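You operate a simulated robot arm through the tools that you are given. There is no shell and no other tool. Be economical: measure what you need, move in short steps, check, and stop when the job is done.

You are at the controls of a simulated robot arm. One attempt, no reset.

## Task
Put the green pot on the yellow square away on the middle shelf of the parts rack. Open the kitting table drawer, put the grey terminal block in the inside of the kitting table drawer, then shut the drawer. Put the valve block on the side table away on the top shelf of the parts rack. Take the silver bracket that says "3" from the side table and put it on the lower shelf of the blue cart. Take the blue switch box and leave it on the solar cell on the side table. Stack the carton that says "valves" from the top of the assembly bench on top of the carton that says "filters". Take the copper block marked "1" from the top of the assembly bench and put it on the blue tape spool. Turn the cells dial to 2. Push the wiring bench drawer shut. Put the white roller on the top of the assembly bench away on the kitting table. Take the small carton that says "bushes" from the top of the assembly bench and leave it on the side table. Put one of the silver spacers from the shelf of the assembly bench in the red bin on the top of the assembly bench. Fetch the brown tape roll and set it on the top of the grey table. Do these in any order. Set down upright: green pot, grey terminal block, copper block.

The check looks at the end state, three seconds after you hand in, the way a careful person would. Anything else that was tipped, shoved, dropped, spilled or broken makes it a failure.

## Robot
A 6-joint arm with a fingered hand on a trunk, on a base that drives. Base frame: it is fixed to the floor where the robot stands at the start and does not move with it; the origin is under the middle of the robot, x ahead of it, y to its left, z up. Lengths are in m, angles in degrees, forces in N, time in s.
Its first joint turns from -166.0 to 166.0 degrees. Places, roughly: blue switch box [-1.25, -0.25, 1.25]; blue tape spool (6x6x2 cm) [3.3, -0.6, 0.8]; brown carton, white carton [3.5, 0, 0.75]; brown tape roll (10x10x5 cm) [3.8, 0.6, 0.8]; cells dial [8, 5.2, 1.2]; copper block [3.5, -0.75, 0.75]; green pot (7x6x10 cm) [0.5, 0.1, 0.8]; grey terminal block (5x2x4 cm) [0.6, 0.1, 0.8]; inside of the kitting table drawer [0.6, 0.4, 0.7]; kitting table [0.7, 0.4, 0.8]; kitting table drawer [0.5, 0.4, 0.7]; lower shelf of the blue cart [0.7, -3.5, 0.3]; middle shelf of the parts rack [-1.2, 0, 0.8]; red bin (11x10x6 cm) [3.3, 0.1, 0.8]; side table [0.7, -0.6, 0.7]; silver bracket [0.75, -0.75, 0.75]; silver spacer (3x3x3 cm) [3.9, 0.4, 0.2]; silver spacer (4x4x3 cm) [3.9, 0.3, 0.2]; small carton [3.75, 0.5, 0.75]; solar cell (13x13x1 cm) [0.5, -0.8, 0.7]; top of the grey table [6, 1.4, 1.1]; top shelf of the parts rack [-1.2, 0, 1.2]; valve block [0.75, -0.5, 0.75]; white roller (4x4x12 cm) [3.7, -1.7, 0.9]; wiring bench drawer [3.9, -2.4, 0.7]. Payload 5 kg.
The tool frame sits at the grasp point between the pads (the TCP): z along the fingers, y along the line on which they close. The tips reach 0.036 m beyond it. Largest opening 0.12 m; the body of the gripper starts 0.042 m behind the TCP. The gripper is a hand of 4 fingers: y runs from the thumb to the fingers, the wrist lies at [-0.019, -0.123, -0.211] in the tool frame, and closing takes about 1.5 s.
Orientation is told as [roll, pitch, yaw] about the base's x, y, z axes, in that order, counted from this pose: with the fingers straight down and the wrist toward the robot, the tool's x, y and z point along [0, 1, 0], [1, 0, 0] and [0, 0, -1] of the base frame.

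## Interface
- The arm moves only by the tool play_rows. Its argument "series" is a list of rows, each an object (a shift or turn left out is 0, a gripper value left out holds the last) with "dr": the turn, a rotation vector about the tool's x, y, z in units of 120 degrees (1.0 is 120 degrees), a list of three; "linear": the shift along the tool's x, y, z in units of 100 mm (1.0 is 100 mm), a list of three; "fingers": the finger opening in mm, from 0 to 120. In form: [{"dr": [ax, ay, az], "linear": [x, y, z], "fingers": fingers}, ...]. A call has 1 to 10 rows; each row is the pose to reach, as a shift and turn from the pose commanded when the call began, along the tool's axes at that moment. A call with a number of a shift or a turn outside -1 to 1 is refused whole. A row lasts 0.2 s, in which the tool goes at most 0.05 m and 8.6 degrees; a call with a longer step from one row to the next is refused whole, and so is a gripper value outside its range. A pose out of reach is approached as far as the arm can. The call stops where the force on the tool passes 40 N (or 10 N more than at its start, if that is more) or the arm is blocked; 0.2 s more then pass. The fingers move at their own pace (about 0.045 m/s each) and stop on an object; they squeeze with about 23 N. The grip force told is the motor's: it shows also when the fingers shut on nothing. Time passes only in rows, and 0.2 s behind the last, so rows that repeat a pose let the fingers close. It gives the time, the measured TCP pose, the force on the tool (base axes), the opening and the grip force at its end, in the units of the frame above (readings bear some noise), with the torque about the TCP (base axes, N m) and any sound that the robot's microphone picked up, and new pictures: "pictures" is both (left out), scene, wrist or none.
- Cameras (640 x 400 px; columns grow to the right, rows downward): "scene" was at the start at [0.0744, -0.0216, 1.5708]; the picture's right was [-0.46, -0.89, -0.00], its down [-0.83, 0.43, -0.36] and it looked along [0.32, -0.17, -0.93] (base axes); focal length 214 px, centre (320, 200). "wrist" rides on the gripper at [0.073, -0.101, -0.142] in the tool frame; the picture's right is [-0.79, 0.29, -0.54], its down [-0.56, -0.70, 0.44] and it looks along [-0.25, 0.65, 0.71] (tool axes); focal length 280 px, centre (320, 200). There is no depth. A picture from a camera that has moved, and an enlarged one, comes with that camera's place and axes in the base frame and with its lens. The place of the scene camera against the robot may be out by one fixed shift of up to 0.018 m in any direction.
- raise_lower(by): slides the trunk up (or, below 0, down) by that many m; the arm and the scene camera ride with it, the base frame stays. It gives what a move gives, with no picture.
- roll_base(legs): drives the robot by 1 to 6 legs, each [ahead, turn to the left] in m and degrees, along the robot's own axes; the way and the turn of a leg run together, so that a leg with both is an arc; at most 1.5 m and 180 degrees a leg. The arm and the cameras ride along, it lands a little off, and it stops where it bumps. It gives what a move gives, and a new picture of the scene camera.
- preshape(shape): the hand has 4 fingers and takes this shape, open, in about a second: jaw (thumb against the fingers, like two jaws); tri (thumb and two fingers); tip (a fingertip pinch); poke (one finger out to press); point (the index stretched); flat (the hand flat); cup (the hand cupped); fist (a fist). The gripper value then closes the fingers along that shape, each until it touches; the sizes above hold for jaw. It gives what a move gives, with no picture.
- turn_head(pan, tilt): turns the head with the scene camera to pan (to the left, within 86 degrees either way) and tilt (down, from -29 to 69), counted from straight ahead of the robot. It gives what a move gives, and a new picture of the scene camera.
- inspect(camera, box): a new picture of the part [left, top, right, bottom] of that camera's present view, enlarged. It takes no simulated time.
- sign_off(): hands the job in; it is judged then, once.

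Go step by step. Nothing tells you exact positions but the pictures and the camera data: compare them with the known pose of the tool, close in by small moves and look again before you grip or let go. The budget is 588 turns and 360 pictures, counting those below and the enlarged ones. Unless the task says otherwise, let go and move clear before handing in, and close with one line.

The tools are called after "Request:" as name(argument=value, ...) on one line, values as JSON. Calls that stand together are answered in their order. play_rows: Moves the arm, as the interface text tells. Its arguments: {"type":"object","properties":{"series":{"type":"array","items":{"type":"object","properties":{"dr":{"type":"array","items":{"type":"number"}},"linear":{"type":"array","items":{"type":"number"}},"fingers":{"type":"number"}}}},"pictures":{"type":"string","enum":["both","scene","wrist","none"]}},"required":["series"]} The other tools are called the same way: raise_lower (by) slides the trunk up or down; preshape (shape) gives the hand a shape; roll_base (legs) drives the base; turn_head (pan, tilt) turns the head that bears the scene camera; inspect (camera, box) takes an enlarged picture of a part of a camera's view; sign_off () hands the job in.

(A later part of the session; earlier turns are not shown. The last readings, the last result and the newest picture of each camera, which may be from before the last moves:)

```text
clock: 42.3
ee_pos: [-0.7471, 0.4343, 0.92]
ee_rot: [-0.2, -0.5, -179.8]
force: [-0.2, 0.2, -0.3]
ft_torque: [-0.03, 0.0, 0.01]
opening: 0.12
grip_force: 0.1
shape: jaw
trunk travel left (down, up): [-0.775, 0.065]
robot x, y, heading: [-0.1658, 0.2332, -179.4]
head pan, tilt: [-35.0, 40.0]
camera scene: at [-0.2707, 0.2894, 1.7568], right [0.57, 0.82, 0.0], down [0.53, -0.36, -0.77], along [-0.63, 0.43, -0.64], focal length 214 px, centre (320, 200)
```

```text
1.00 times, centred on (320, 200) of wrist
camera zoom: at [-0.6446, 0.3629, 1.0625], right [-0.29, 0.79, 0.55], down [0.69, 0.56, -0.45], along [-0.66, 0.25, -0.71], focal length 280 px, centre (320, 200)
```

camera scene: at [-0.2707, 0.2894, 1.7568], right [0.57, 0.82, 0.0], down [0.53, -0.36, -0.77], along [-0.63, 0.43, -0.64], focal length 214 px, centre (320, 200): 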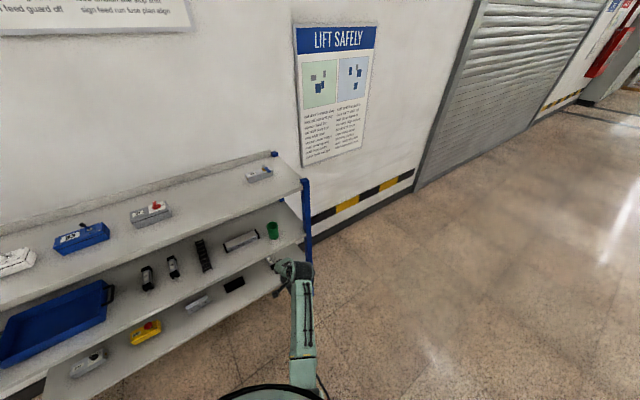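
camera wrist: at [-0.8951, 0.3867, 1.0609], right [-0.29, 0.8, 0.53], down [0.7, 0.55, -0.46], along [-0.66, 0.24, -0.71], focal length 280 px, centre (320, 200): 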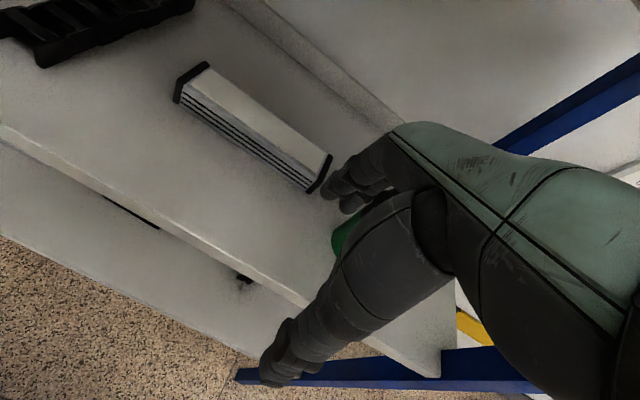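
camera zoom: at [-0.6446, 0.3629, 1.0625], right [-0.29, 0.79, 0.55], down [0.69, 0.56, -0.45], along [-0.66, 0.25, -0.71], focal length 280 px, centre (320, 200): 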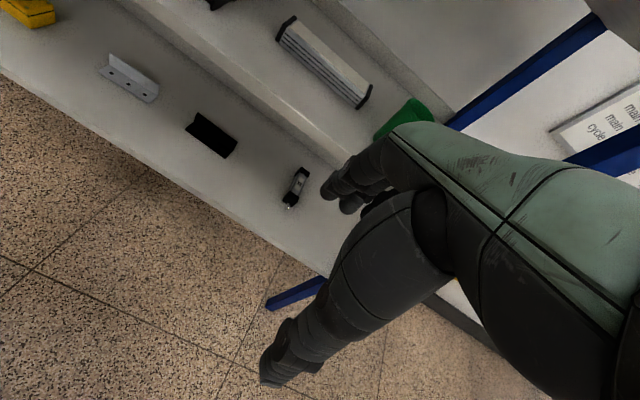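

Pot is upright on the middle shelf. Next the blue switch box "B3" on the top shelf; I'll move the base left and raise the hand.

Request:
roll_base(legs=[[0, 90], [0.56, 0], [0, -90]])

Request:
play_rows(series=[{"linear": [0, 0, -0.4]}, {"linear": [0, 0, -0.8]}, {"linear": [0, 0, -1]}, {"linear": [0, 0, -1]}], pictures="none")

Request:
play_rows(series=[{"linear": [0, 0, -0.4]}, {"linear": [0, 0, -0.8]}, {"linear": [0, 0, -1]}, {"linear": [0, 0, -1]}], pictures="none")

Request:
turn_head(pan=0, tilt=35)

```text
clock: 53.2
ee_pos: [-0.7376, -0.1483, 0.9199]
ee_rot: [-0.2, -0.5, -179.1]
force: [-0.6, -0.5, 0.5]
ft_torque: [0.01, 0.0, 0.02]
opening: 0.1199
grip_force: 0.0
shape: jaw
trunk travel left (down, up): [-0.775, 0.065]
robot x, y, heading: [-0.1507, -0.3353, -178.8]
head pan, tilt: [-35.0, 40.0]
camera scene: at [-0.2595, -0.287, 1.7569], right [0.56, 0.83, 0.0], down [0.53, -0.36, -0.77], along [-0.64, 0.43, -0.64], focal length 214 px, centre (320, 200)
```

scene: 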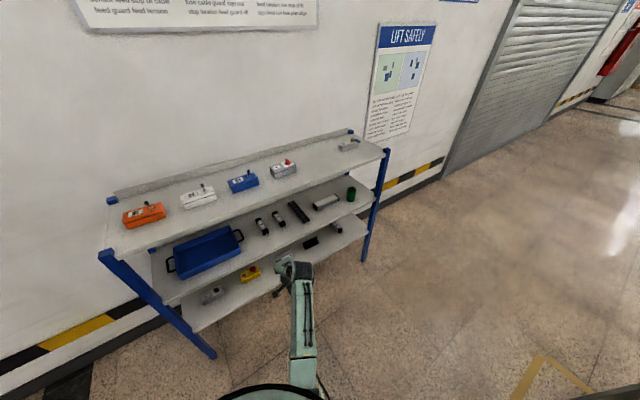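

```text
clock: 54.2
ee_pos: [-0.7353, -0.1465, 1.02]
ee_rot: [-0.2, -0.6, -179.1]
force: [-1.0, 0.6, -0.8]
ft_torque: [-0.02, -0.01, -0.03]
opening: 0.1197
grip_force: 0.1
shape: jaw
trunk travel left (down, up): [-0.775, 0.065]
robot x, y, heading: [-0.1529, -0.3386, -178.7]
head pan, tilt: [-35.0, 40.0]
```

```text
clock: 55.2
ee_pos: [-0.7348, -0.1473, 1.1198]
ee_rot: [-0.2, -0.5, -179.1]
force: [0.7, -1.2, 0.1]
ft_torque: [-0.03, -0.02, 0.01]
opening: 0.1197
grip_force: 0.0
shape: jaw
trunk travel left (down, up): [-0.775, 0.065]
robot x, y, heading: [-0.1552, -0.3377, -178.9]
head pan, tilt: [-35.0, 40.0]
```

```text
clock: 56.2
ee_pos: [-0.7341, -0.1467, 1.1191]
ee_rot: [-0.2, -0.5, -179.1]
force: [-0.2, -0.2, -0.3]
ft_torque: [0.01, -0.02, 0.02]
opening: 0.12
grip_force: 0.1
shape: jaw
trunk travel left (down, up): [-0.775, 0.065]
robot x, y, heading: [-0.1525, -0.3385, -178.8]
head pan, tilt: [0.0, 35.0]
camera scene: at [-0.2769, -0.336, 1.7644], right [-0.02, 1.0, 0.0], down [0.57, 0.01, -0.82], along [-0.82, -0.02, -0.57], focal length 214 px, centre (320, 200)
```

scene: 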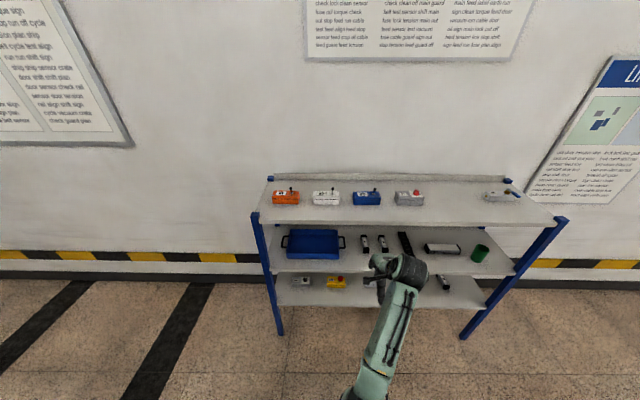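

Request:
raise_lower(by=0.06)

Request:
play_rows(series=[{"linear": [0, 0, -0.4]}, {"linear": [0, 0, -0.8]}, {"linear": [0, 0, -1]}, {"linear": [0, 0, -1]}], pictures="none")

Request:
inspect(camera="scene", box=[260, 160, 580, 360])

```text
clock: 57.2
ee_pos: [-0.7354, -0.1477, 1.1785]
ee_rot: [-0.1, -0.6, -179.1]
force: [0.2, 0.5, 0.2]
ft_torque: [-0.02, 0.0, 0.01]
opening: 0.1198
grip_force: 0.0
shape: jaw
trunk travel left (down, up): [-0.835, 0.005]
robot x, y, heading: [-0.1573, -0.3388, -178.7]
head pan, tilt: [0.0, 35.0]
```

```text
clock: 58.2
ee_pos: [-0.7331, -0.1471, 1.2787]
ee_rot: [-0.2, -0.5, -179.1]
force: [-0.2, -0.6, 0.2]
ft_torque: [-0.01, 0.01, 0.0]
opening: 0.1197
grip_force: 0.1
shape: jaw
trunk travel left (down, up): [-0.835, 0.005]
robot x, y, heading: [-0.1512, -0.3395, -178.9]
head pan, tilt: [0.0, 35.0]
```

```text
2.00 times, centred on (420, 260) of scene
camera zoom: at [-0.2769, -0.3363, 1.8245], right [-0.02, 1.0, 0.0], down [0.57, 0.01, -0.82], along [-0.82, -0.02, -0.57], focal length 429 px, centre (120, 80)
```

zoom: 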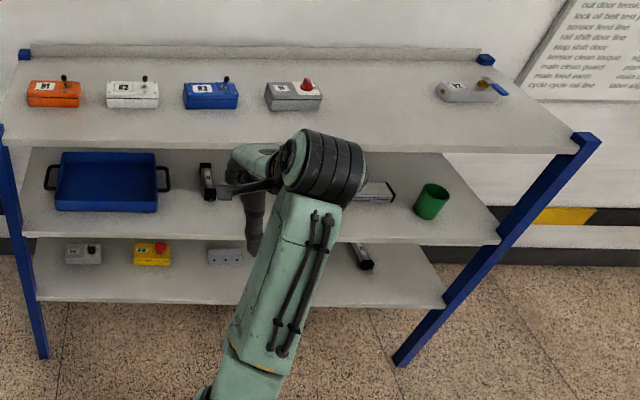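

Request:
roll_base(legs=[[0.4, 0]])

Request:
inspect(camera="wrist", box=[0, 0, 640, 400])

```text
clock: 60.8
ee_pos: [-1.1383, -0.1575, 1.2795]
ee_rot: [-0.2, -0.5, -178.9]
force: [-0.2, -0.2, -0.6]
ft_torque: [-0.01, 0.01, 0.01]
opening: 0.1201
grip_force: 0.1
shape: jaw
trunk travel left (down, up): [-0.835, 0.005]
robot x, y, heading: [-0.5572, -0.3474, -179.0]
head pan, tilt: [0.0, 35.0]
camera scene: at [-0.6824, -0.3454, 1.8246], right [-0.02, 1.0, 0.0], down [0.57, 0.01, -0.82], along [-0.82, -0.02, -0.57], focal length 214 px, centre (320, 200)
```

scene: 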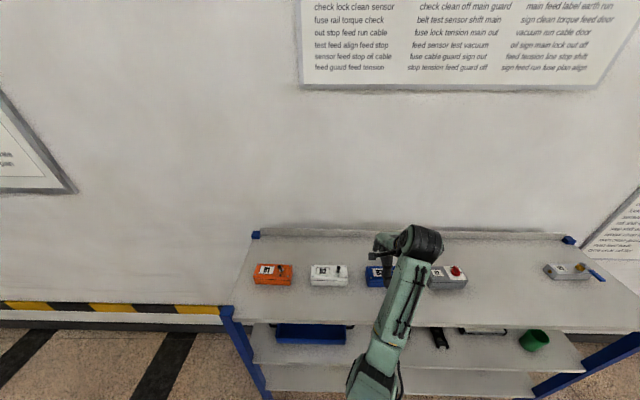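

```text
1.00 times, centred on (320, 200) of wrist
camera zoom: at [-1.0361, -0.2274, 1.4222], right [-0.3, 0.78, 0.55], down [0.69, 0.57, -0.45], along [-0.66, 0.24, -0.71], focal length 280 px, centre (320, 200)
```

zoom: 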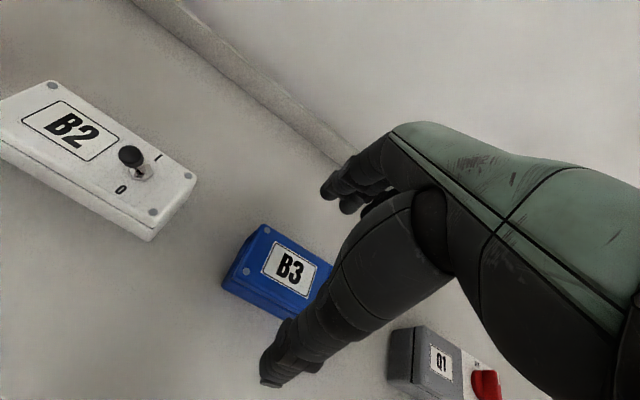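

Request:
inspect(camera="scene", box=[300, 220, 460, 320])

Request:
inspect(camera="wrist", box=[200, 200, 360, 300])

```text
4.00 times, centred on (380, 270) of scene
camera zoom: at [-0.6824, -0.3454, 1.8246], right [-0.02, 1.0, 0.0], down [0.57, 0.01, -0.82], along [-0.82, -0.02, -0.57], focal length 858 px, centre (80, -80)
```

zoom: 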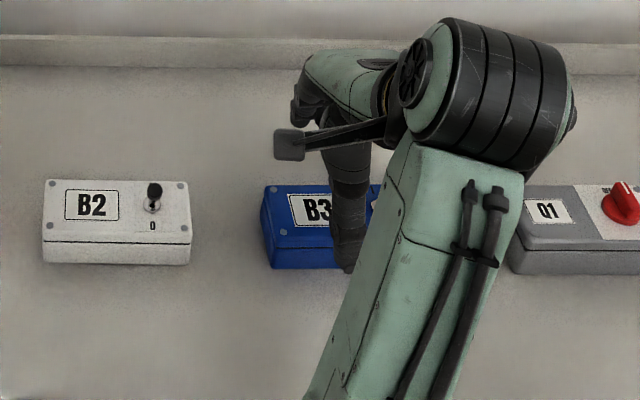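

```text
4.00 times, centred on (280, 250) of wrist
camera zoom: at [-1.0361, -0.2274, 1.4222], right [-0.3, 0.78, 0.55], down [0.69, 0.57, -0.45], along [-0.66, 0.24, -0.71], focal length 1122 px, centre (480, 0)
```

zoom: 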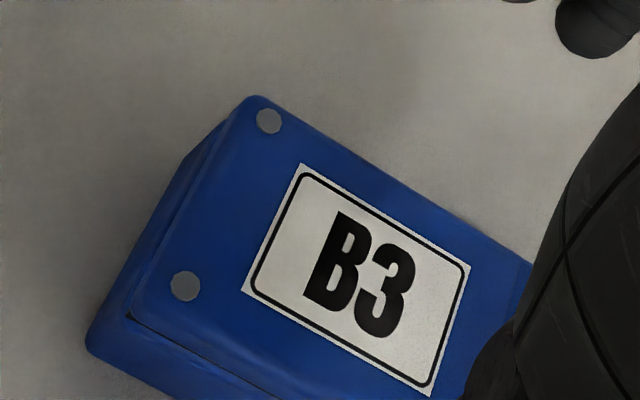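

Request:
play_rows(series=[{"linear": [-0.32, 0.26, 0]}, {"linear": [-0.32, 0.26, 0.3]}, {"linear": [-0.32, 0.26, 0.6]}, {"linear": [-0.32, 0.26, 0.85]}, {"linear": [-0.32, 0.26, 0.85]}])

```text
clock: 62.0
ee_pos: [-1.1676, -0.1268, 1.1942]
ee_rot: [-0.2, -0.6, -179.0]
force: [-0.6, 0.0, 1.0]
ft_torque: [-0.03, 0.01, 0.0]
opening: 0.1199
grip_force: 0.1
shape: jaw
trunk travel left (down, up): [-0.835, 0.005]
robot x, y, heading: [-0.5611, -0.3465, -178.8]
head pan, tilt: [0.0, 35.0]
camera scene: at [-0.6832, -0.3459, 1.8245], right [-0.02, 1.0, 0.0], down [0.57, 0.01, -0.82], along [-0.82, -0.02, -0.57], focal length 214 px, centre (320, 200)
camera wrist: at [-1.0633, -0.1968, 1.3379], right [-0.3, 0.78, 0.55], down [0.69, 0.57, -0.45], along [-0.66, 0.24, -0.71], focal length 280 px, centre (320, 200)
```

scene: 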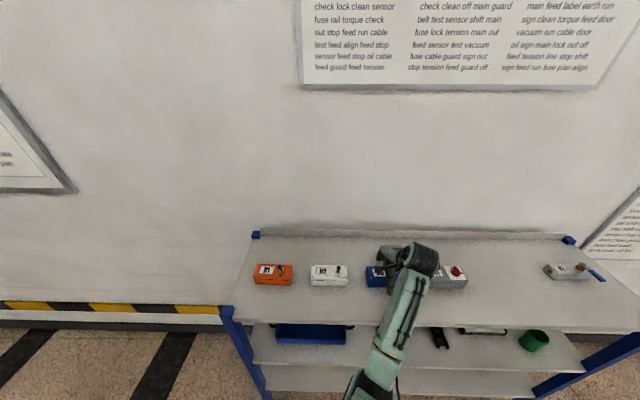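
wrist: 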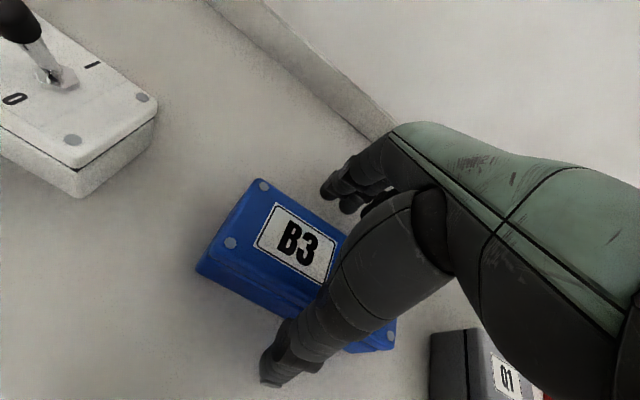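

Request:
play_rows(series=[{"linear": [0, -0.04, 0.13]}, {"linear": [0, -0.04, 0.13], "fingers": 40}, {"linear": [0, -0.04, 0.13], "fingers": 40}, {"linear": [0, -0.04, 0.13], "fingers": 40}, {"linear": [0, -0.04, 0.13], "fingers": 40}, {"linear": [0, -0.04, 0.13], "fingers": 40}, {"linear": [0, -0.04, 0.13], "fingers": 40}, {"linear": [0, -0.04, 0.13], "fingers": 40}, {"linear": [0, -0.04, 0.13], "fingers": 40}], pictures="wrist")

```text
clock: 62.9
ee_pos: [-1.1601, -0.1239, 1.1877]
ee_rot: [-0.5, -1.0, -179.0]
force: [8.0, -3.0, 22.1]
ft_torque: [-0.14, -0.87, 0.01]
opening: 0.0538
grip_force: 22.7
shape: jaw
trunk travel left (down, up): [-0.835, 0.005]
robot x, y, heading: [-0.5615, -0.3484, -178.6]
head pan, tilt: [0.0, 35.0]
stopped in row 4: the force on the tool passed its limit (the readings are from after the stop); the commanded pose is now the measured one
camera wrist: at [-1.0565, -0.1958, 1.3294], right [-0.29, 0.78, 0.55], down [0.68, 0.58, -0.45], along [-0.67, 0.25, -0.7], focal length 280 px, centre (320, 200)
```

wrist: 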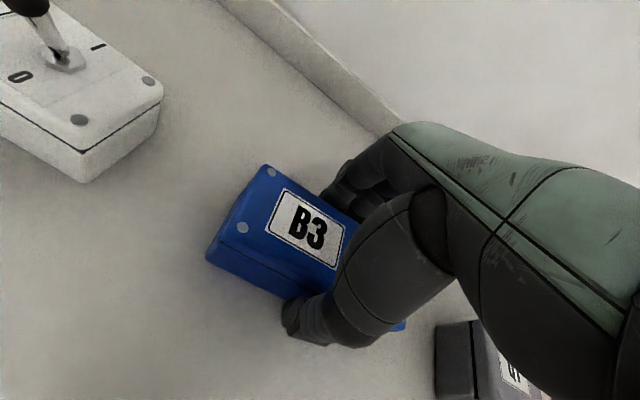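

Box is gripped (the fingers brushed something while closing). Lift straight up and check.

Request:
play_rows(series=[{"linear": [0, 0, -0.1], "fingers": 40}, {"linear": [0, 0, -0.3]}, {"linear": [0, 0, -0.6]}, {"linear": [0, 0, -1]}, {"linear": [0, 0, -1]}])

```text
clock: 64.1
ee_pos: [-1.1613, -0.126, 1.2843]
ee_rot: [-0.3, -0.5, -179.0]
force: [-0.6, -0.4, -1.6]
ft_torque: [-0.01, 0.02, -0.01]
opening: 0.0535
grip_force: 23.3
shape: jaw
trunk travel left (down, up): [-0.835, 0.005]
robot x, y, heading: [-0.5595, -0.3465, -178.7]
head pan, tilt: [0.0, 35.0]
camera scene: at [-0.6834, -0.3456, 1.8245], right [-0.02, 1.0, 0.0], down [0.57, 0.01, -0.82], along [-0.82, -0.02, -0.57], focal length 214 px, centre (320, 200)
camera wrist: at [-1.0591, -0.196, 1.4272], right [-0.3, 0.78, 0.55], down [0.69, 0.57, -0.45], along [-0.66, 0.24, -0.71], focal length 280 px, centre (320, 200)
```

scene: 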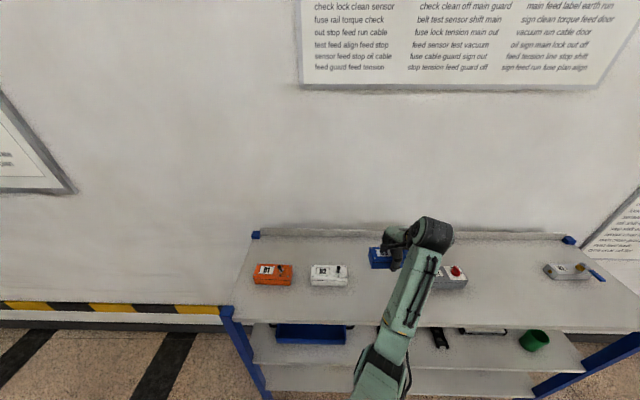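
wrist: 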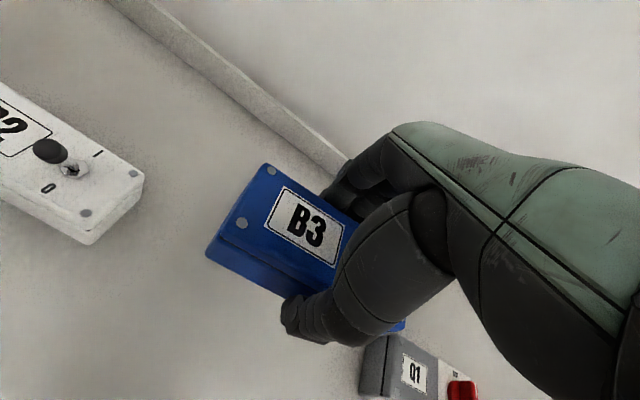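

Box held. Drive back and around to the side table with the hand high.

Request:
roll_base(legs=[[-0.3, 0], [0, 121], [0.31, 0], [0, 57.6]])

Request:
turn_head(pan=-30, tilt=55)

```text
clock: 75.5
ee_pos: [0.518, -0.8201, 1.2842]
ee_rot: [-0.3, -0.7, 0.7]
force: [0.0, -0.2, -1.3]
ft_torque: [-0.03, 0.01, 0.03]
opening: 0.0526
grip_force: 23.0
shape: jaw
trunk travel left (down, up): [-0.835, 0.005]
robot x, y, heading: [-0.0819, -0.5952, 1.0]
head pan, tilt: [0.0, 35.0]
camera scene: at [0.03, -0.5887, 1.8244], right [0.02, -1.0, 0.0], down [-0.57, -0.01, -0.82], along [0.82, 0.01, -0.57], focal length 214 px, centre (320, 200)
```

scene: 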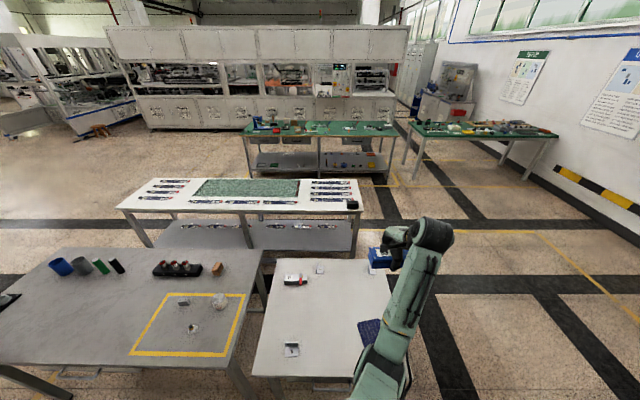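

```text
clock: 76.4
ee_pos: [0.518, -0.8203, 1.2837]
ee_rot: [-0.3, -0.7, 0.7]
force: [-0.1, 0.0, -1.2]
ft_torque: [-0.03, 0.01, 0.02]
opening: 0.0529
grip_force: 23.0
shape: jaw
trunk travel left (down, up): [-0.835, 0.005]
robot x, y, heading: [-0.0826, -0.5948, 1.0]
head pan, tilt: [-30.0, 55.0]
camera scene: at [0.005, -0.6247, 1.7962], right [-0.48, -0.88, 0.0], down [-0.72, 0.4, -0.57], along [0.5, -0.28, -0.82], focal length 214 px, centre (320, 200)
```

scene: 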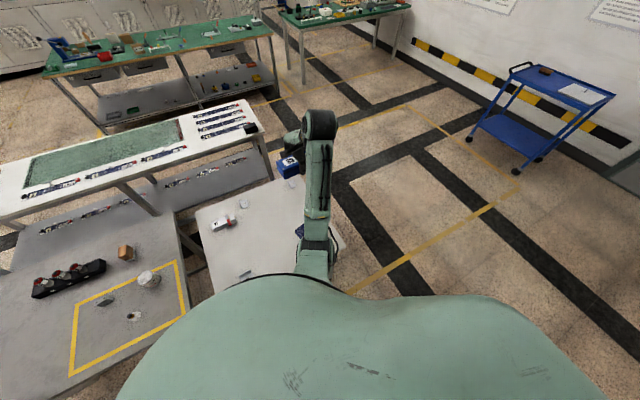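

Request:
raise_lower(by=-0.3)

Request:
inspect(camera="wrist", box=[0, 0, 640, 400])

```text
clock: 79.4
ee_pos: [0.5186, -0.8198, 0.9855]
ee_rot: [-0.3, -0.6, 0.7]
force: [-0.1, -0.3, -1.2]
ft_torque: [-0.01, -0.04, 0.01]
opening: 0.0527
grip_force: 22.5
shape: jaw
trunk travel left (down, up): [-0.535, 0.305]
robot x, y, heading: [-0.0826, -0.5944, 0.8]
head pan, tilt: [-30.0, 55.0]
```

```text
1.00 times, centred on (320, 200) of wrist
camera zoom: at [0.414, -0.7469, 1.1268], right [0.29, -0.78, 0.55], down [-0.69, -0.57, -0.45], along [0.66, -0.25, -0.71], focal length 280 px, centre (320, 200)
```

zoom: 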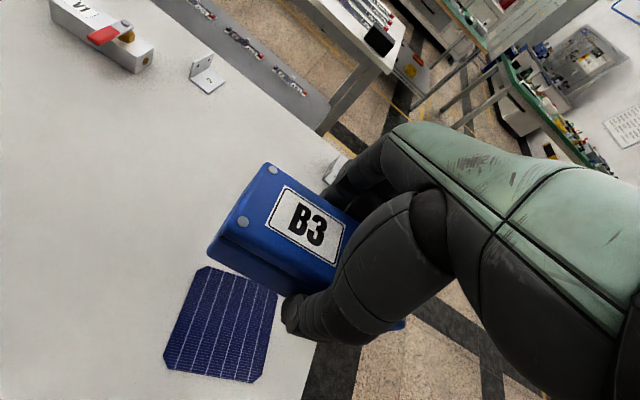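

Request:
play_rows(series=[{"linear": [-0.14, -0.12, 0.3]}, {"linear": [-0.14, -0.12, 0.6]}, {"linear": [-0.14, -0.12, 0.9]}, {"linear": [-0.14, -0.12, 1.0]}, {"linear": [-0.14, -0.12, 1.0]}], pictures="none")

Request:
play_rows(series=[{"linear": [0, 0, 0.3]}, {"linear": [0, 0, 0.5]}, {"linear": [0, 0, 0.6]}, {"linear": [0, 0, 0.6]}], pictures="wrist")

```text
clock: 80.6
ee_pos: [0.508, -0.834, 0.8843]
ee_rot: [-0.3, -0.6, 0.7]
force: [0.4, 0.2, -1.5]
ft_torque: [0.0, -0.02, 0.0]
opening: 0.0526
grip_force: 22.9
shape: jaw
trunk travel left (down, up): [-0.535, 0.305]
robot x, y, heading: [-0.0824, -0.5919, 0.9]
head pan, tilt: [-30.0, 55.0]
```

```text
clock: 81.6
ee_pos: [0.5088, -0.8339, 0.8238]
ee_rot: [-0.3, -0.6, 0.7]
force: [0.8, 0.4, -1.5]
ft_torque: [-0.01, -0.01, 0.02]
opening: 0.0528
grip_force: 23.0
shape: jaw
trunk travel left (down, up): [-0.535, 0.305]
robot x, y, heading: [-0.0841, -0.5929, 0.8]
head pan, tilt: [-30.0, 55.0]
camera wrist: at [0.4044, -0.7609, 0.9665], right [0.29, -0.78, 0.55], down [-0.69, -0.57, -0.45], along [0.66, -0.25, -0.71], focal length 280 px, centre (320, 200)
```

wrist: 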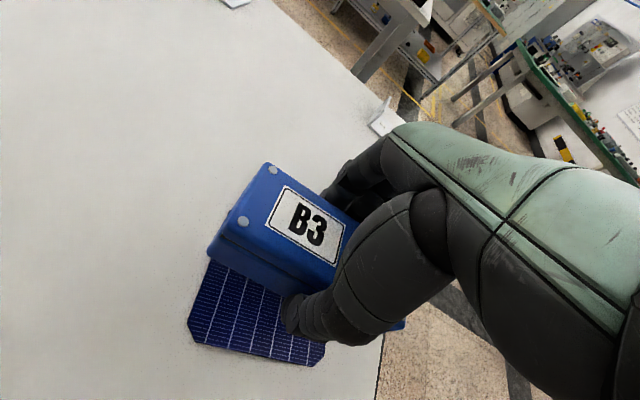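

Request:
play_rows(series=[{"linear": [0, 0, 0.1]}, {"linear": [0, 0, 0.2]}, {"linear": [0, 0, 0.25]}, {"linear": [0, 0, 0.3]}, {"linear": [0, 0, 0.35]}, {"linear": [0, 0, 0.4]}, {"linear": [0, 0, 0.45]}, {"linear": [0, 0, 0.5]}], pictures="wrist")

```text
clock: 83.4
ee_pos: [0.5072, -0.8346, 0.7732]
ee_rot: [-0.3, -0.6, 0.7]
force: [0.0, -0.1, -1.6]
ft_torque: [-0.02, 0.01, -0.02]
opening: 0.0527
grip_force: 23.3
shape: jaw
trunk travel left (down, up): [-0.535, 0.305]
robot x, y, heading: [-0.0814, -0.5953, 1.2]
head pan, tilt: [-30.0, 55.0]
camera wrist: at [0.4042, -0.762, 0.916], right [0.29, -0.78, 0.55], down [-0.69, -0.57, -0.45], along [0.66, -0.25, -0.71], focal length 280 px, centre (320, 200)
```

wrist: 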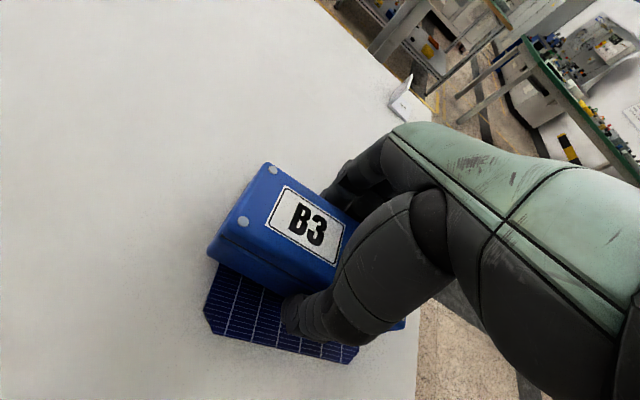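

Request:
play_rows(series=[{"linear": [-0.05, 0.08, 0.05]}, {"linear": [-0.05, 0.08, 0.1]}, {"linear": [-0.05, 0.08, 0.15]}, {"linear": [-0.05, 0.08, 0.2]}, {"linear": [-0.05, 0.08, 0.25]}, {"linear": [-0.05, 0.08, 0.3]}], pictures="wrist")

```text
clock: 84.6
ee_pos: [0.5205, -0.8428, 0.7605]
ee_rot: [-0.7, -1.6, 0.7]
force: [-5.3, 0.9, 22.9]
ft_torque: [0.23, 1.31, 0.01]
opening: 0.0524
grip_force: 23.7
shape: jaw
trunk travel left (down, up): [-0.535, 0.305]
robot x, y, heading: [-0.082, -0.5931, 1.1]
head pan, tilt: [-30.0, 55.0]
stopped in row 6: the force on the tool passed its limit (the readings are from after the stop); the commanded pose is now the measured one
camera wrist: at [0.4136, -0.7683, 0.9004], right [0.28, -0.78, 0.56], down [-0.68, -0.57, -0.46], along [0.68, -0.25, -0.69], focal length 280 px, centre (320, 200)
```

wrist: 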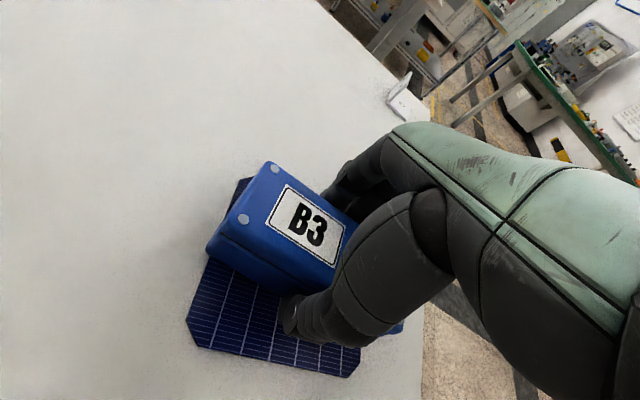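

Request:
play_rows(series=[{"linear": [0, -0.03, -0.05]}, {"linear": [0, -0.03, -0.05]}, {"linear": [0, -0.03, -0.05], "fingers": 110}, {"linear": [0, -0.03, -0.05], "fingers": 110}, {"linear": [0, -0.03, -0.05], "fingers": 110}, {"linear": [0, -0.03, -0.05], "fingers": 110}, {"linear": [0, -0.03, -0.05], "fingers": 110}, {"linear": [0, -0.03, -0.05], "fingers": 110}], pictures="none")

Request:
play_rows(series=[{"linear": [0, 0, -0.1]}, {"linear": [0, 0, -0.3]}, {"linear": [0, 0, -0.6]}, {"linear": [0, 0, -1]}, {"linear": [0, 0, -1]}], pictures="wrist")

```text
clock: 86.4
ee_pos: [0.5162, -0.8409, 0.7619]
ee_rot: [-0.6, -1.1, 0.7]
force: [-0.4, -0.5, 0.3]
ft_torque: [-0.01, 0.01, 0.03]
opening: 0.1102
grip_force: 0.1
shape: jaw
trunk travel left (down, up): [-0.535, 0.305]
robot x, y, heading: [-0.0753, -0.5941, 1.0]
head pan, tilt: [-30.0, 55.0]
```

```text
clock: 87.6
ee_pos: [0.5147, -0.8393, 0.8598]
ee_rot: [-0.6, -1.3, 0.7]
force: [-0.5, -0.5, -0.2]
ft_torque: [-0.01, -0.02, 0.0]
opening: 0.11
grip_force: 0.0
shape: jaw
trunk travel left (down, up): [-0.535, 0.305]
robot x, y, heading: [-0.085, -0.5978, 1.2]
head pan, tilt: [-30.0, 55.0]
camera wrist: at [0.4083, -0.7659, 1.0008], right [0.29, -0.78, 0.56], down [-0.68, -0.57, -0.45], along [0.67, -0.25, -0.7], focal length 280 px, centre (320, 200)
```

wrist: 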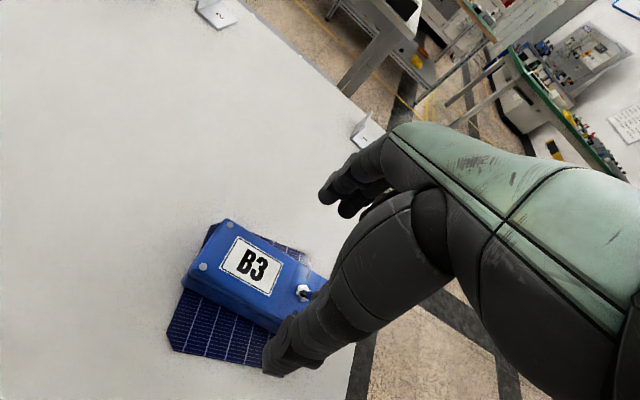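

Switch box rests on the solar cell. Now locate the valve block and read the brackets.

Request:
turn_head(pan=0, tilt=55)

Request:
inspect(camera="scene", box=[220, 60, 460, 210])

```text
clock: 88.6
ee_pos: [0.5137, -0.8413, 0.8605]
ee_rot: [-0.7, -1.2, 0.7]
force: [0.2, 0.3, -0.4]
ft_torque: [-0.01, 0.0, 0.0]
opening: 0.1099
grip_force: 0.0
shape: jaw
trunk travel left (down, up): [-0.535, 0.305]
robot x, y, heading: [-0.0835, -0.5937, 0.9]
head pan, tilt: [0.0, 55.0]
camera scene: at [0.0137, -0.5885, 1.4962], right [0.02, -1.0, 0.0], down [-0.82, -0.01, -0.57], along [0.57, 0.01, -0.82], focal length 214 px, centre (320, 200)
```

scene: 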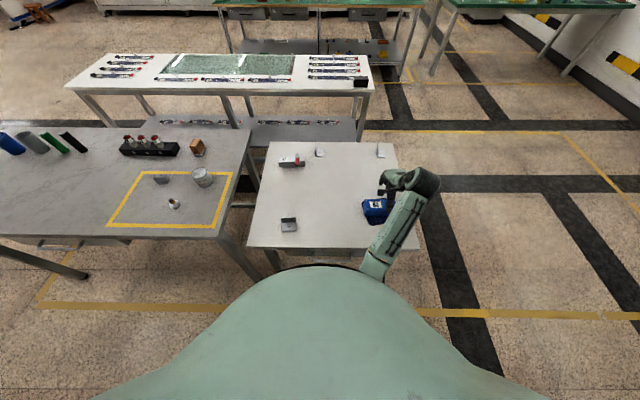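

```text
2.67 times, centred on (340, 135) of scene
camera zoom: at [0.0137, -0.5885, 1.4962], right [0.02, -1.0, 0.0], down [-0.82, -0.01, -0.57], along [0.57, 0.01, -0.82], focal length 572 px, centre (267, 373)
```

zoom: 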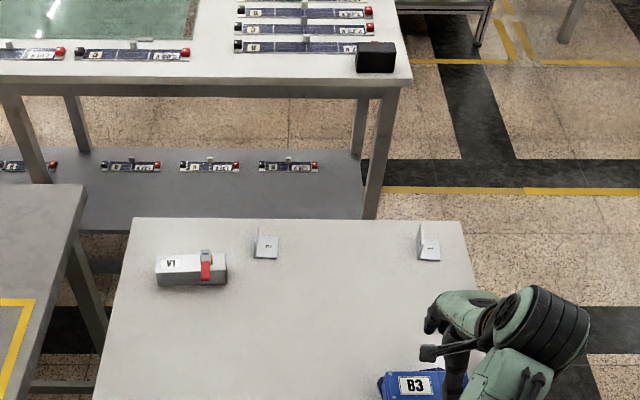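

Request:
inspect(camera="scene", box=[264, 140, 344, 190])

Request:
inspect(camera="scene", box=[260, 205, 320, 242])

```text
8.00 times, centred on (304, 165) of scene
camera zoom: at [0.0137, -0.5885, 1.4962], right [0.02, -1.0, 0.0], down [-0.82, -0.01, -0.57], along [0.57, 0.01, -0.82], focal length 1716 px, centre (448, 480)
```

zoom: 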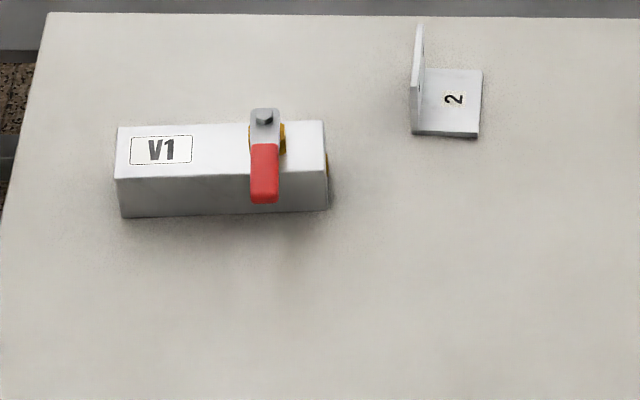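

```text
10.67 times, centred on (290, 224) of scene
camera zoom: at [0.0137, -0.5885, 1.4962], right [0.02, -1.0, 0.0], down [-0.82, -0.01, -0.57], along [0.57, 0.01, -0.82], focal length 2288 px, centre (640, -51)
```

zoom: 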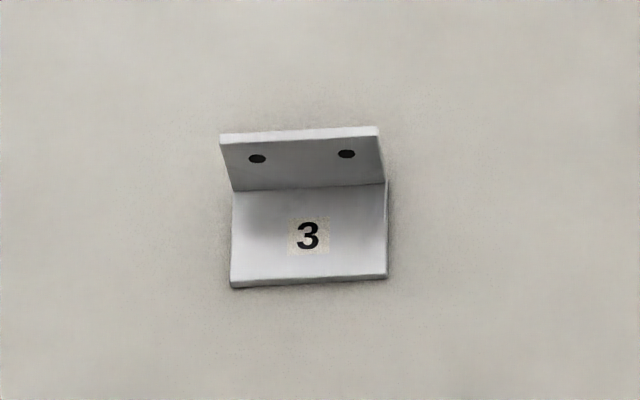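

Bracket "3" is the near-left one at about (0.43, -0.45); valve block V1 at about (0.78, -0.435). I'll raise and reposition the base for the valve block.

Request:
raise_lower(by=0.25)

Request:
roll_base(legs=[[0, 68], [0.23, 0], [0, -59]])

```text
clock: 91.2
ee_pos: [0.5139, -0.84, 1.1097]
ee_rot: [-0.7, -1.2, 0.7]
force: [-1.1, -0.4, -0.8]
ft_torque: [0.0, -0.02, -0.03]
opening: 0.1097
grip_force: 0.2
shape: jaw
trunk travel left (down, up): [-0.785, 0.055]
robot x, y, heading: [-0.085, -0.5973, 0.8]
head pan, tilt: [0.0, 55.0]
```

```text
clock: 98.5
ee_pos: [0.6288, -0.5171, 1.1098]
ee_rot: [-0.7, -1.2, 10.4]
force: [-0.3, 0.6, 0.4]
ft_torque: [0.0, 0.02, -0.01]
opening: 0.11
grip_force: 0.2
shape: jaw
trunk travel left (down, up): [-0.785, 0.055]
robot x, y, heading: [-0.0005, -0.3744, 10.6]
head pan, tilt: [0.0, 55.0]
camera scene: at [0.094, -0.3516, 1.7462], right [0.18, -0.98, 0.0], down [-0.81, -0.15, -0.57], along [0.56, 0.11, -0.82], focal length 214 px, centre (320, 200)
```

scene: 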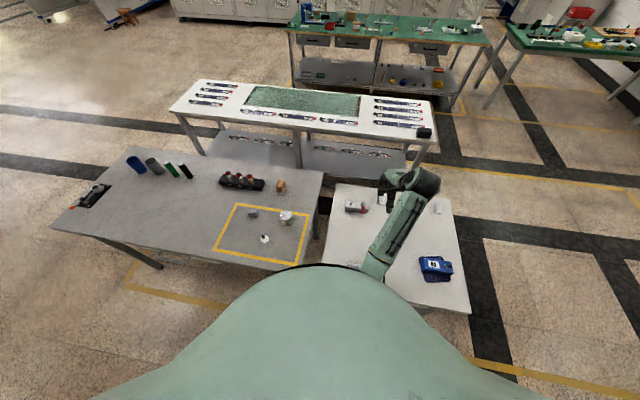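

Request:
play_rows(series=[{"linear": [0.2, 0.4, 0], "dr": [0, 0, 0.03]}, {"linear": [0.4, 0.75, 0], "dr": [0, 0, 0.06]}, {"linear": [0.6, 1.0, 0], "dr": [0, 0, 0.087]}, {"linear": [0.6, 1.0, 0], "dr": [0, 0, 0.087]}], pictures="none")

Request:
raise_lower(by=-0.2)

Request:
inspect(camera="wrist", box=[0, 0, 640, 400])

```text
clock: 99.5
ee_pos: [0.7167, -0.4392, 1.1119]
ee_rot: [-0.3, -1.3, -0.2]
force: [0.2, -1.0, -0.3]
ft_torque: [0.01, -0.01, 0.0]
opening: 0.1101
grip_force: 0.1
shape: jaw
trunk travel left (down, up): [-0.785, 0.055]
robot x, y, heading: [0.0019, -0.3763, 10.8]
head pan, tilt: [0.0, 55.0]
```

```text
clock: 101.7
ee_pos: [0.7161, -0.4385, 0.9111]
ee_rot: [-0.3, -1.2, -0.1]
force: [-0.4, 0.2, -0.1]
ft_torque: [0.0, -0.02, 0.0]
opening: 0.1101
grip_force: 0.1
shape: jaw
trunk travel left (down, up): [-0.585, 0.255]
robot x, y, heading: [-0.0028, -0.3728, 10.6]
head pan, tilt: [0.0, 55.0]
```

```text
1.00 times, centred on (320, 200) of wrist
camera zoom: at [0.611, -0.3644, 1.0526], right [0.27, -0.79, 0.55], down [-0.69, -0.56, -0.46], along [0.67, -0.26, -0.7], focal length 280 px, centre (320, 200)
```

zoom: 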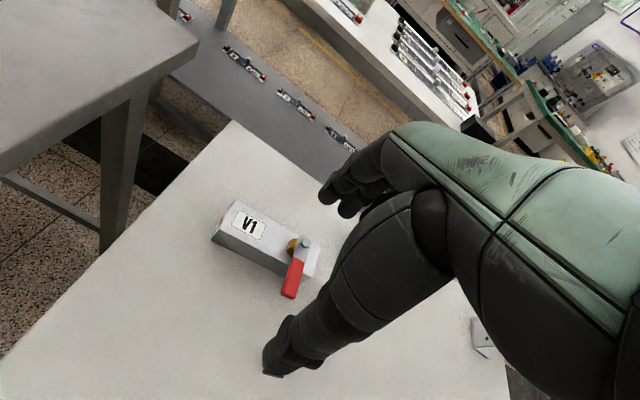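

Request:
play_rows(series=[{"linear": [0.18, 0.35, 0.2]}, {"linear": [0.18, 0.69, 0.5]}, {"linear": [0.18, 0.69, 0.8]}, {"linear": [0.18, 0.69, 0.9]}, {"linear": [0.18, 0.69, 0.9]}])

Request:
inspect(camera="wrist", box=[180, 130, 420, 280])

```text
clock: 102.9
ee_pos: [0.7872, -0.4221, 0.8237]
ee_rot: [-0.2, -1.3, -0.1]
force: [-0.5, 0.5, -0.2]
ft_torque: [0.01, 0.01, 0.01]
opening: 0.1099
grip_force: 0.0
shape: jaw
trunk travel left (down, up): [-0.585, 0.255]
robot x, y, heading: [-0.0043, -0.3763, 10.6]
head pan, tilt: [0.0, 55.0]
camera scene: at [0.0938, -0.3517, 1.5462], right [0.18, -0.98, 0.0], down [-0.81, -0.15, -0.57], along [0.56, 0.11, -0.82], focal length 214 px, centre (320, 200)
camera wrist: at [0.6822, -0.347, 0.9649], right [0.27, -0.79, 0.55], down [-0.69, -0.56, -0.46], along [0.67, -0.26, -0.7], focal length 280 px, centre (320, 200)
```

scene: 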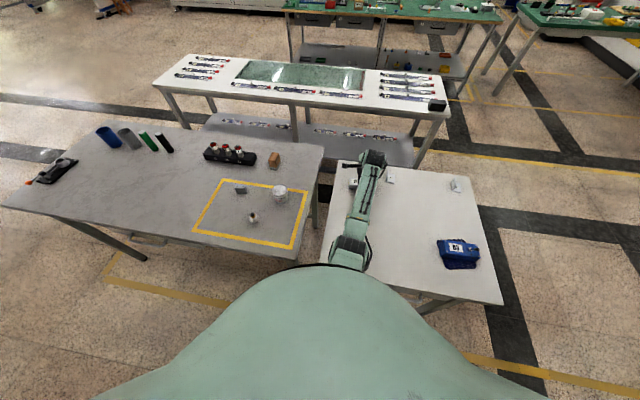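
wrist: 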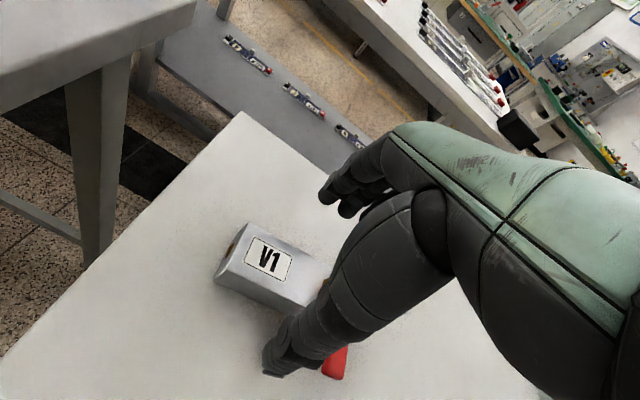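

```text
2.67 times, centred on (300, 205) of wrist
camera zoom: at [0.6822, -0.347, 0.9649], right [0.27, -0.79, 0.55], down [-0.69, -0.56, -0.46], along [0.67, -0.26, -0.7], focal length 748 px, centre (373, 187)
```

zoom: 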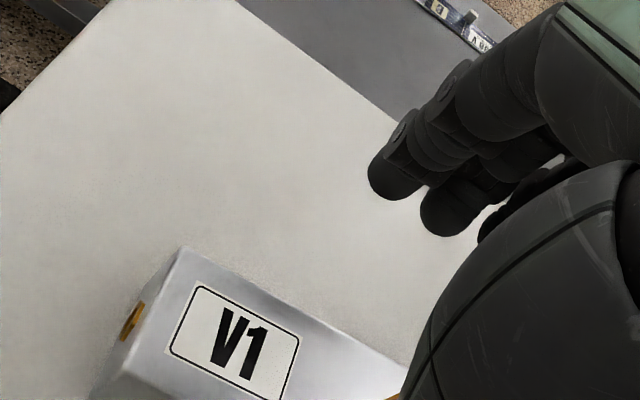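

Request:
play_rows(series=[{"linear": [-0.02, 0.1, 0.3]}, {"linear": [-0.02, 0.1, 0.6]}, {"linear": [-0.02, 0.1, 0.74]}, {"linear": [-0.02, 0.1, 0.74]}], pictures="wrist")

```text
clock: 103.9
ee_pos: [0.7998, -0.4235, 0.7554]
ee_rot: [-0.4, -1.9, -0.3]
force: [4.8, 0.7, 21.9]
ft_torque: [-0.01, 1.17, -0.08]
opening: 0.1098
grip_force: 0.1
shape: jaw
trunk travel left (down, up): [-0.585, 0.255]
robot x, y, heading: [-0.0018, -0.3737, 10.6]
head pan, tilt: [0.0, 55.0]
camera wrist: at [0.6937, -0.3486, 0.8951], right [0.27, -0.79, 0.56], down [-0.69, -0.56, -0.46], along [0.68, -0.26, -0.69], focal length 280 px, centre (320, 200)
```

wrist: 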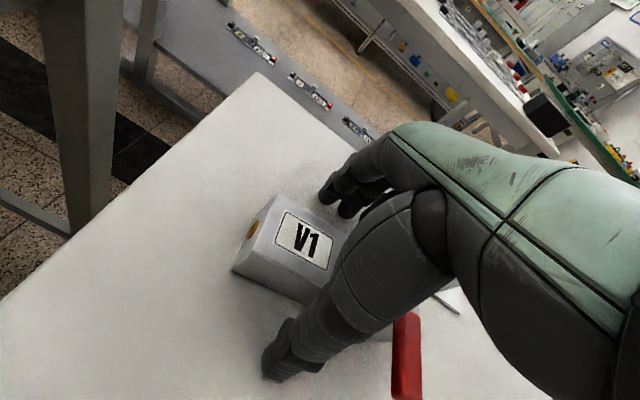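

Request:
play_rows(series=[{"linear": [0, 0, -0.1]}, {"linear": [0, 0, -0.1], "fingers": 30}, {"linear": [0, 0, -0.1], "fingers": 30}, {"linear": [0, 0, -0.1], "fingers": 30}, {"linear": [0, 0, -0.1], "fingers": 30}, {"linear": [0, 0, -0.1], "fingers": 30}, {"linear": [0, 0, -0.1], "fingers": 30}, {"linear": [0, 0, -0.1], "fingers": 30}, {"linear": [0, 0, -0.1], "fingers": 30}], pictures="wrist")

```text
clock: 105.9
ee_pos: [0.7988, -0.4239, 0.7621]
ee_rot: [-0.4, -1.6, 0.0]
force: [2.6, 0.3, 11.8]
ft_torque: [0.04, -0.3, -0.03]
opening: 0.0451
grip_force: 23.4
shape: jaw
trunk travel left (down, up): [-0.585, 0.255]
robot x, y, heading: [-0.0002, -0.3709, 10.4]
head pan, tilt: [0.0, 55.0]
camera wrist: at [0.693, -0.3492, 0.9025], right [0.27, -0.79, 0.55], down [-0.69, -0.56, -0.46], along [0.67, -0.26, -0.69], focal length 280 px, centre (320, 200)
```

wrist: 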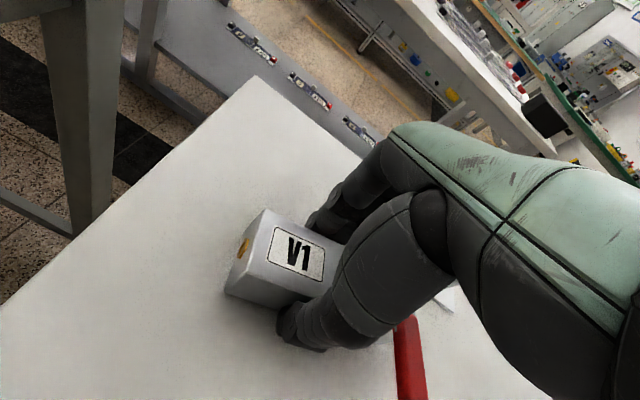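

Request:
raise_lower(by=0.25)

Request:
inspect(camera="wrist", box=[0, 0, 640, 400])

```text
clock: 108.5
ee_pos: [0.7982, -0.4248, 1.0087]
ee_rot: [-0.3, -1.2, 0.0]
force: [-0.1, 0.6, -3.1]
ft_torque: [0.07, -0.02, 0.02]
opening: 0.045
grip_force: 22.9
shape: jaw
trunk travel left (down, up): [-0.835, 0.005]
robot x, y, heading: [-0.0008, -0.3769, 10.7]
head pan, tilt: [0.0, 55.0]
```

```text
1.00 times, centred on (320, 200) of wrist
camera zoom: at [0.6936, -0.3493, 1.1499], right [0.27, -0.79, 0.55], down [-0.69, -0.56, -0.46], along [0.67, -0.26, -0.7], focal length 280 px, centre (320, 200)
```

zoom: 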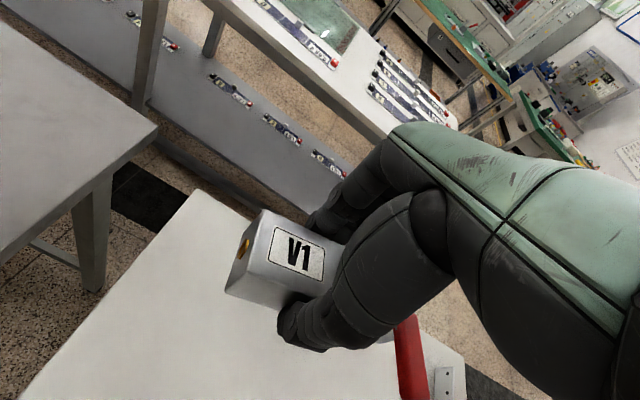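

Request:
play_rows(series=[{"linear": [0, -0.3, -0.3], "dr": [0, 0, -0.045]}, {"linear": [0, -0.6, -0.6], "dr": [0, 0, -0.089]}, {"linear": [0, -0.9, -0.9], "dr": [0, 0, -0.089]}, {"linear": [0, -1, -1], "dr": [0, 0, -0.089]}, {"linear": [0, -1, -1], "dr": [0, 0, -0.089]}], pictures="none")

Request:
play_rows(series=[{"linear": [0, -0.2, -0.35]}, {"linear": [0, -0.4, -0.7]}, {"linear": [0, -0.6, -1]}, {"linear": [0, -0.6, -1]}], pictures="none")

Request:
play_rows(series=[{"linear": [0, 0, -0.35]}, {"linear": [0, 0, -0.7]}, {"linear": [0, 0, -0.8]}, {"linear": [0, 0, -0.8]}], pictures="none")

Request:
roll_base(legs=[[0, 109.4], [0.49, 0], [0, 60]])

```text
clock: 109.7
ee_pos: [0.6959, -0.423, 1.1055]
ee_rot: [-0.5, -1.1, 10.6]
force: [-0.1, -0.3, -4.5]
ft_torque: [0.12, -0.03, 0.02]
opening: 0.045
grip_force: 22.6
shape: jaw
trunk travel left (down, up): [-0.835, 0.005]
robot x, y, heading: [0.0009, -0.3766, 10.9]
head pan, tilt: [0.0, 55.0]
```

```text
clock: 110.7
ee_pos: [0.6324, -0.4337, 1.207]
ee_rot: [-0.5, -1.3, 10.5]
force: [0.0, 0.1, -3.0]
ft_torque: [0.1, -0.02, -0.01]
opening: 0.0448
grip_force: 23.1
shape: jaw
trunk travel left (down, up): [-0.835, 0.005]
robot x, y, heading: [0.0024, -0.3746, 10.6]
head pan, tilt: [0.0, 55.0]
```

```text
clock: 111.7
ee_pos: [0.6316, -0.4332, 1.2858]
ee_rot: [-0.6, -1.2, 10.6]
force: [-0.5, 0.9, -3.7]
ft_torque: [0.06, -0.02, 0.01]
opening: 0.0449
grip_force: 23.2
shape: jaw
trunk travel left (down, up): [-0.835, 0.005]
robot x, y, heading: [-0.0013, -0.3724, 10.6]
head pan, tilt: [0.0, 55.0]
```

```text
clock: 121.8
ee_pos: [-0.8578, 0.2102, 1.2853]
ee_rot: [-0.6, -1.2, -179.3]
force: [0.1, -0.6, -3.5]
ft_torque: [-0.06, 0.05, 0.0]
opening: 0.0442
grip_force: 22.6
shape: jaw
trunk travel left (down, up): [-0.835, 0.005]
robot x, y, heading: [-0.2424, 0.0477, -179.3]
head pan, tilt: [0.0, 55.0]
camera scene: at [-0.353, 0.0485, 1.7962], right [-0.01, 1.0, 0.0], down [0.82, 0.01, -0.57], along [-0.57, -0.01, -0.82], focal length 214 px, centre (320, 200)
```

scene: 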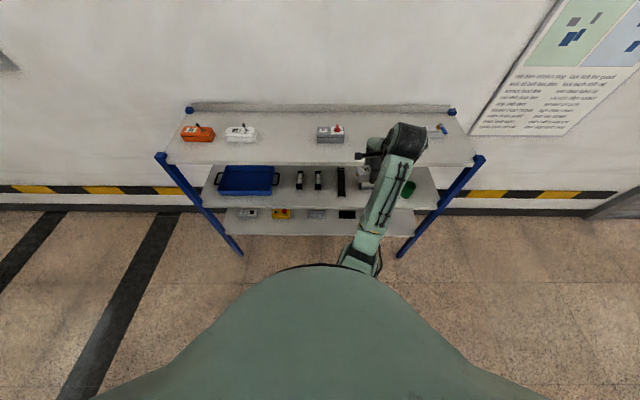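

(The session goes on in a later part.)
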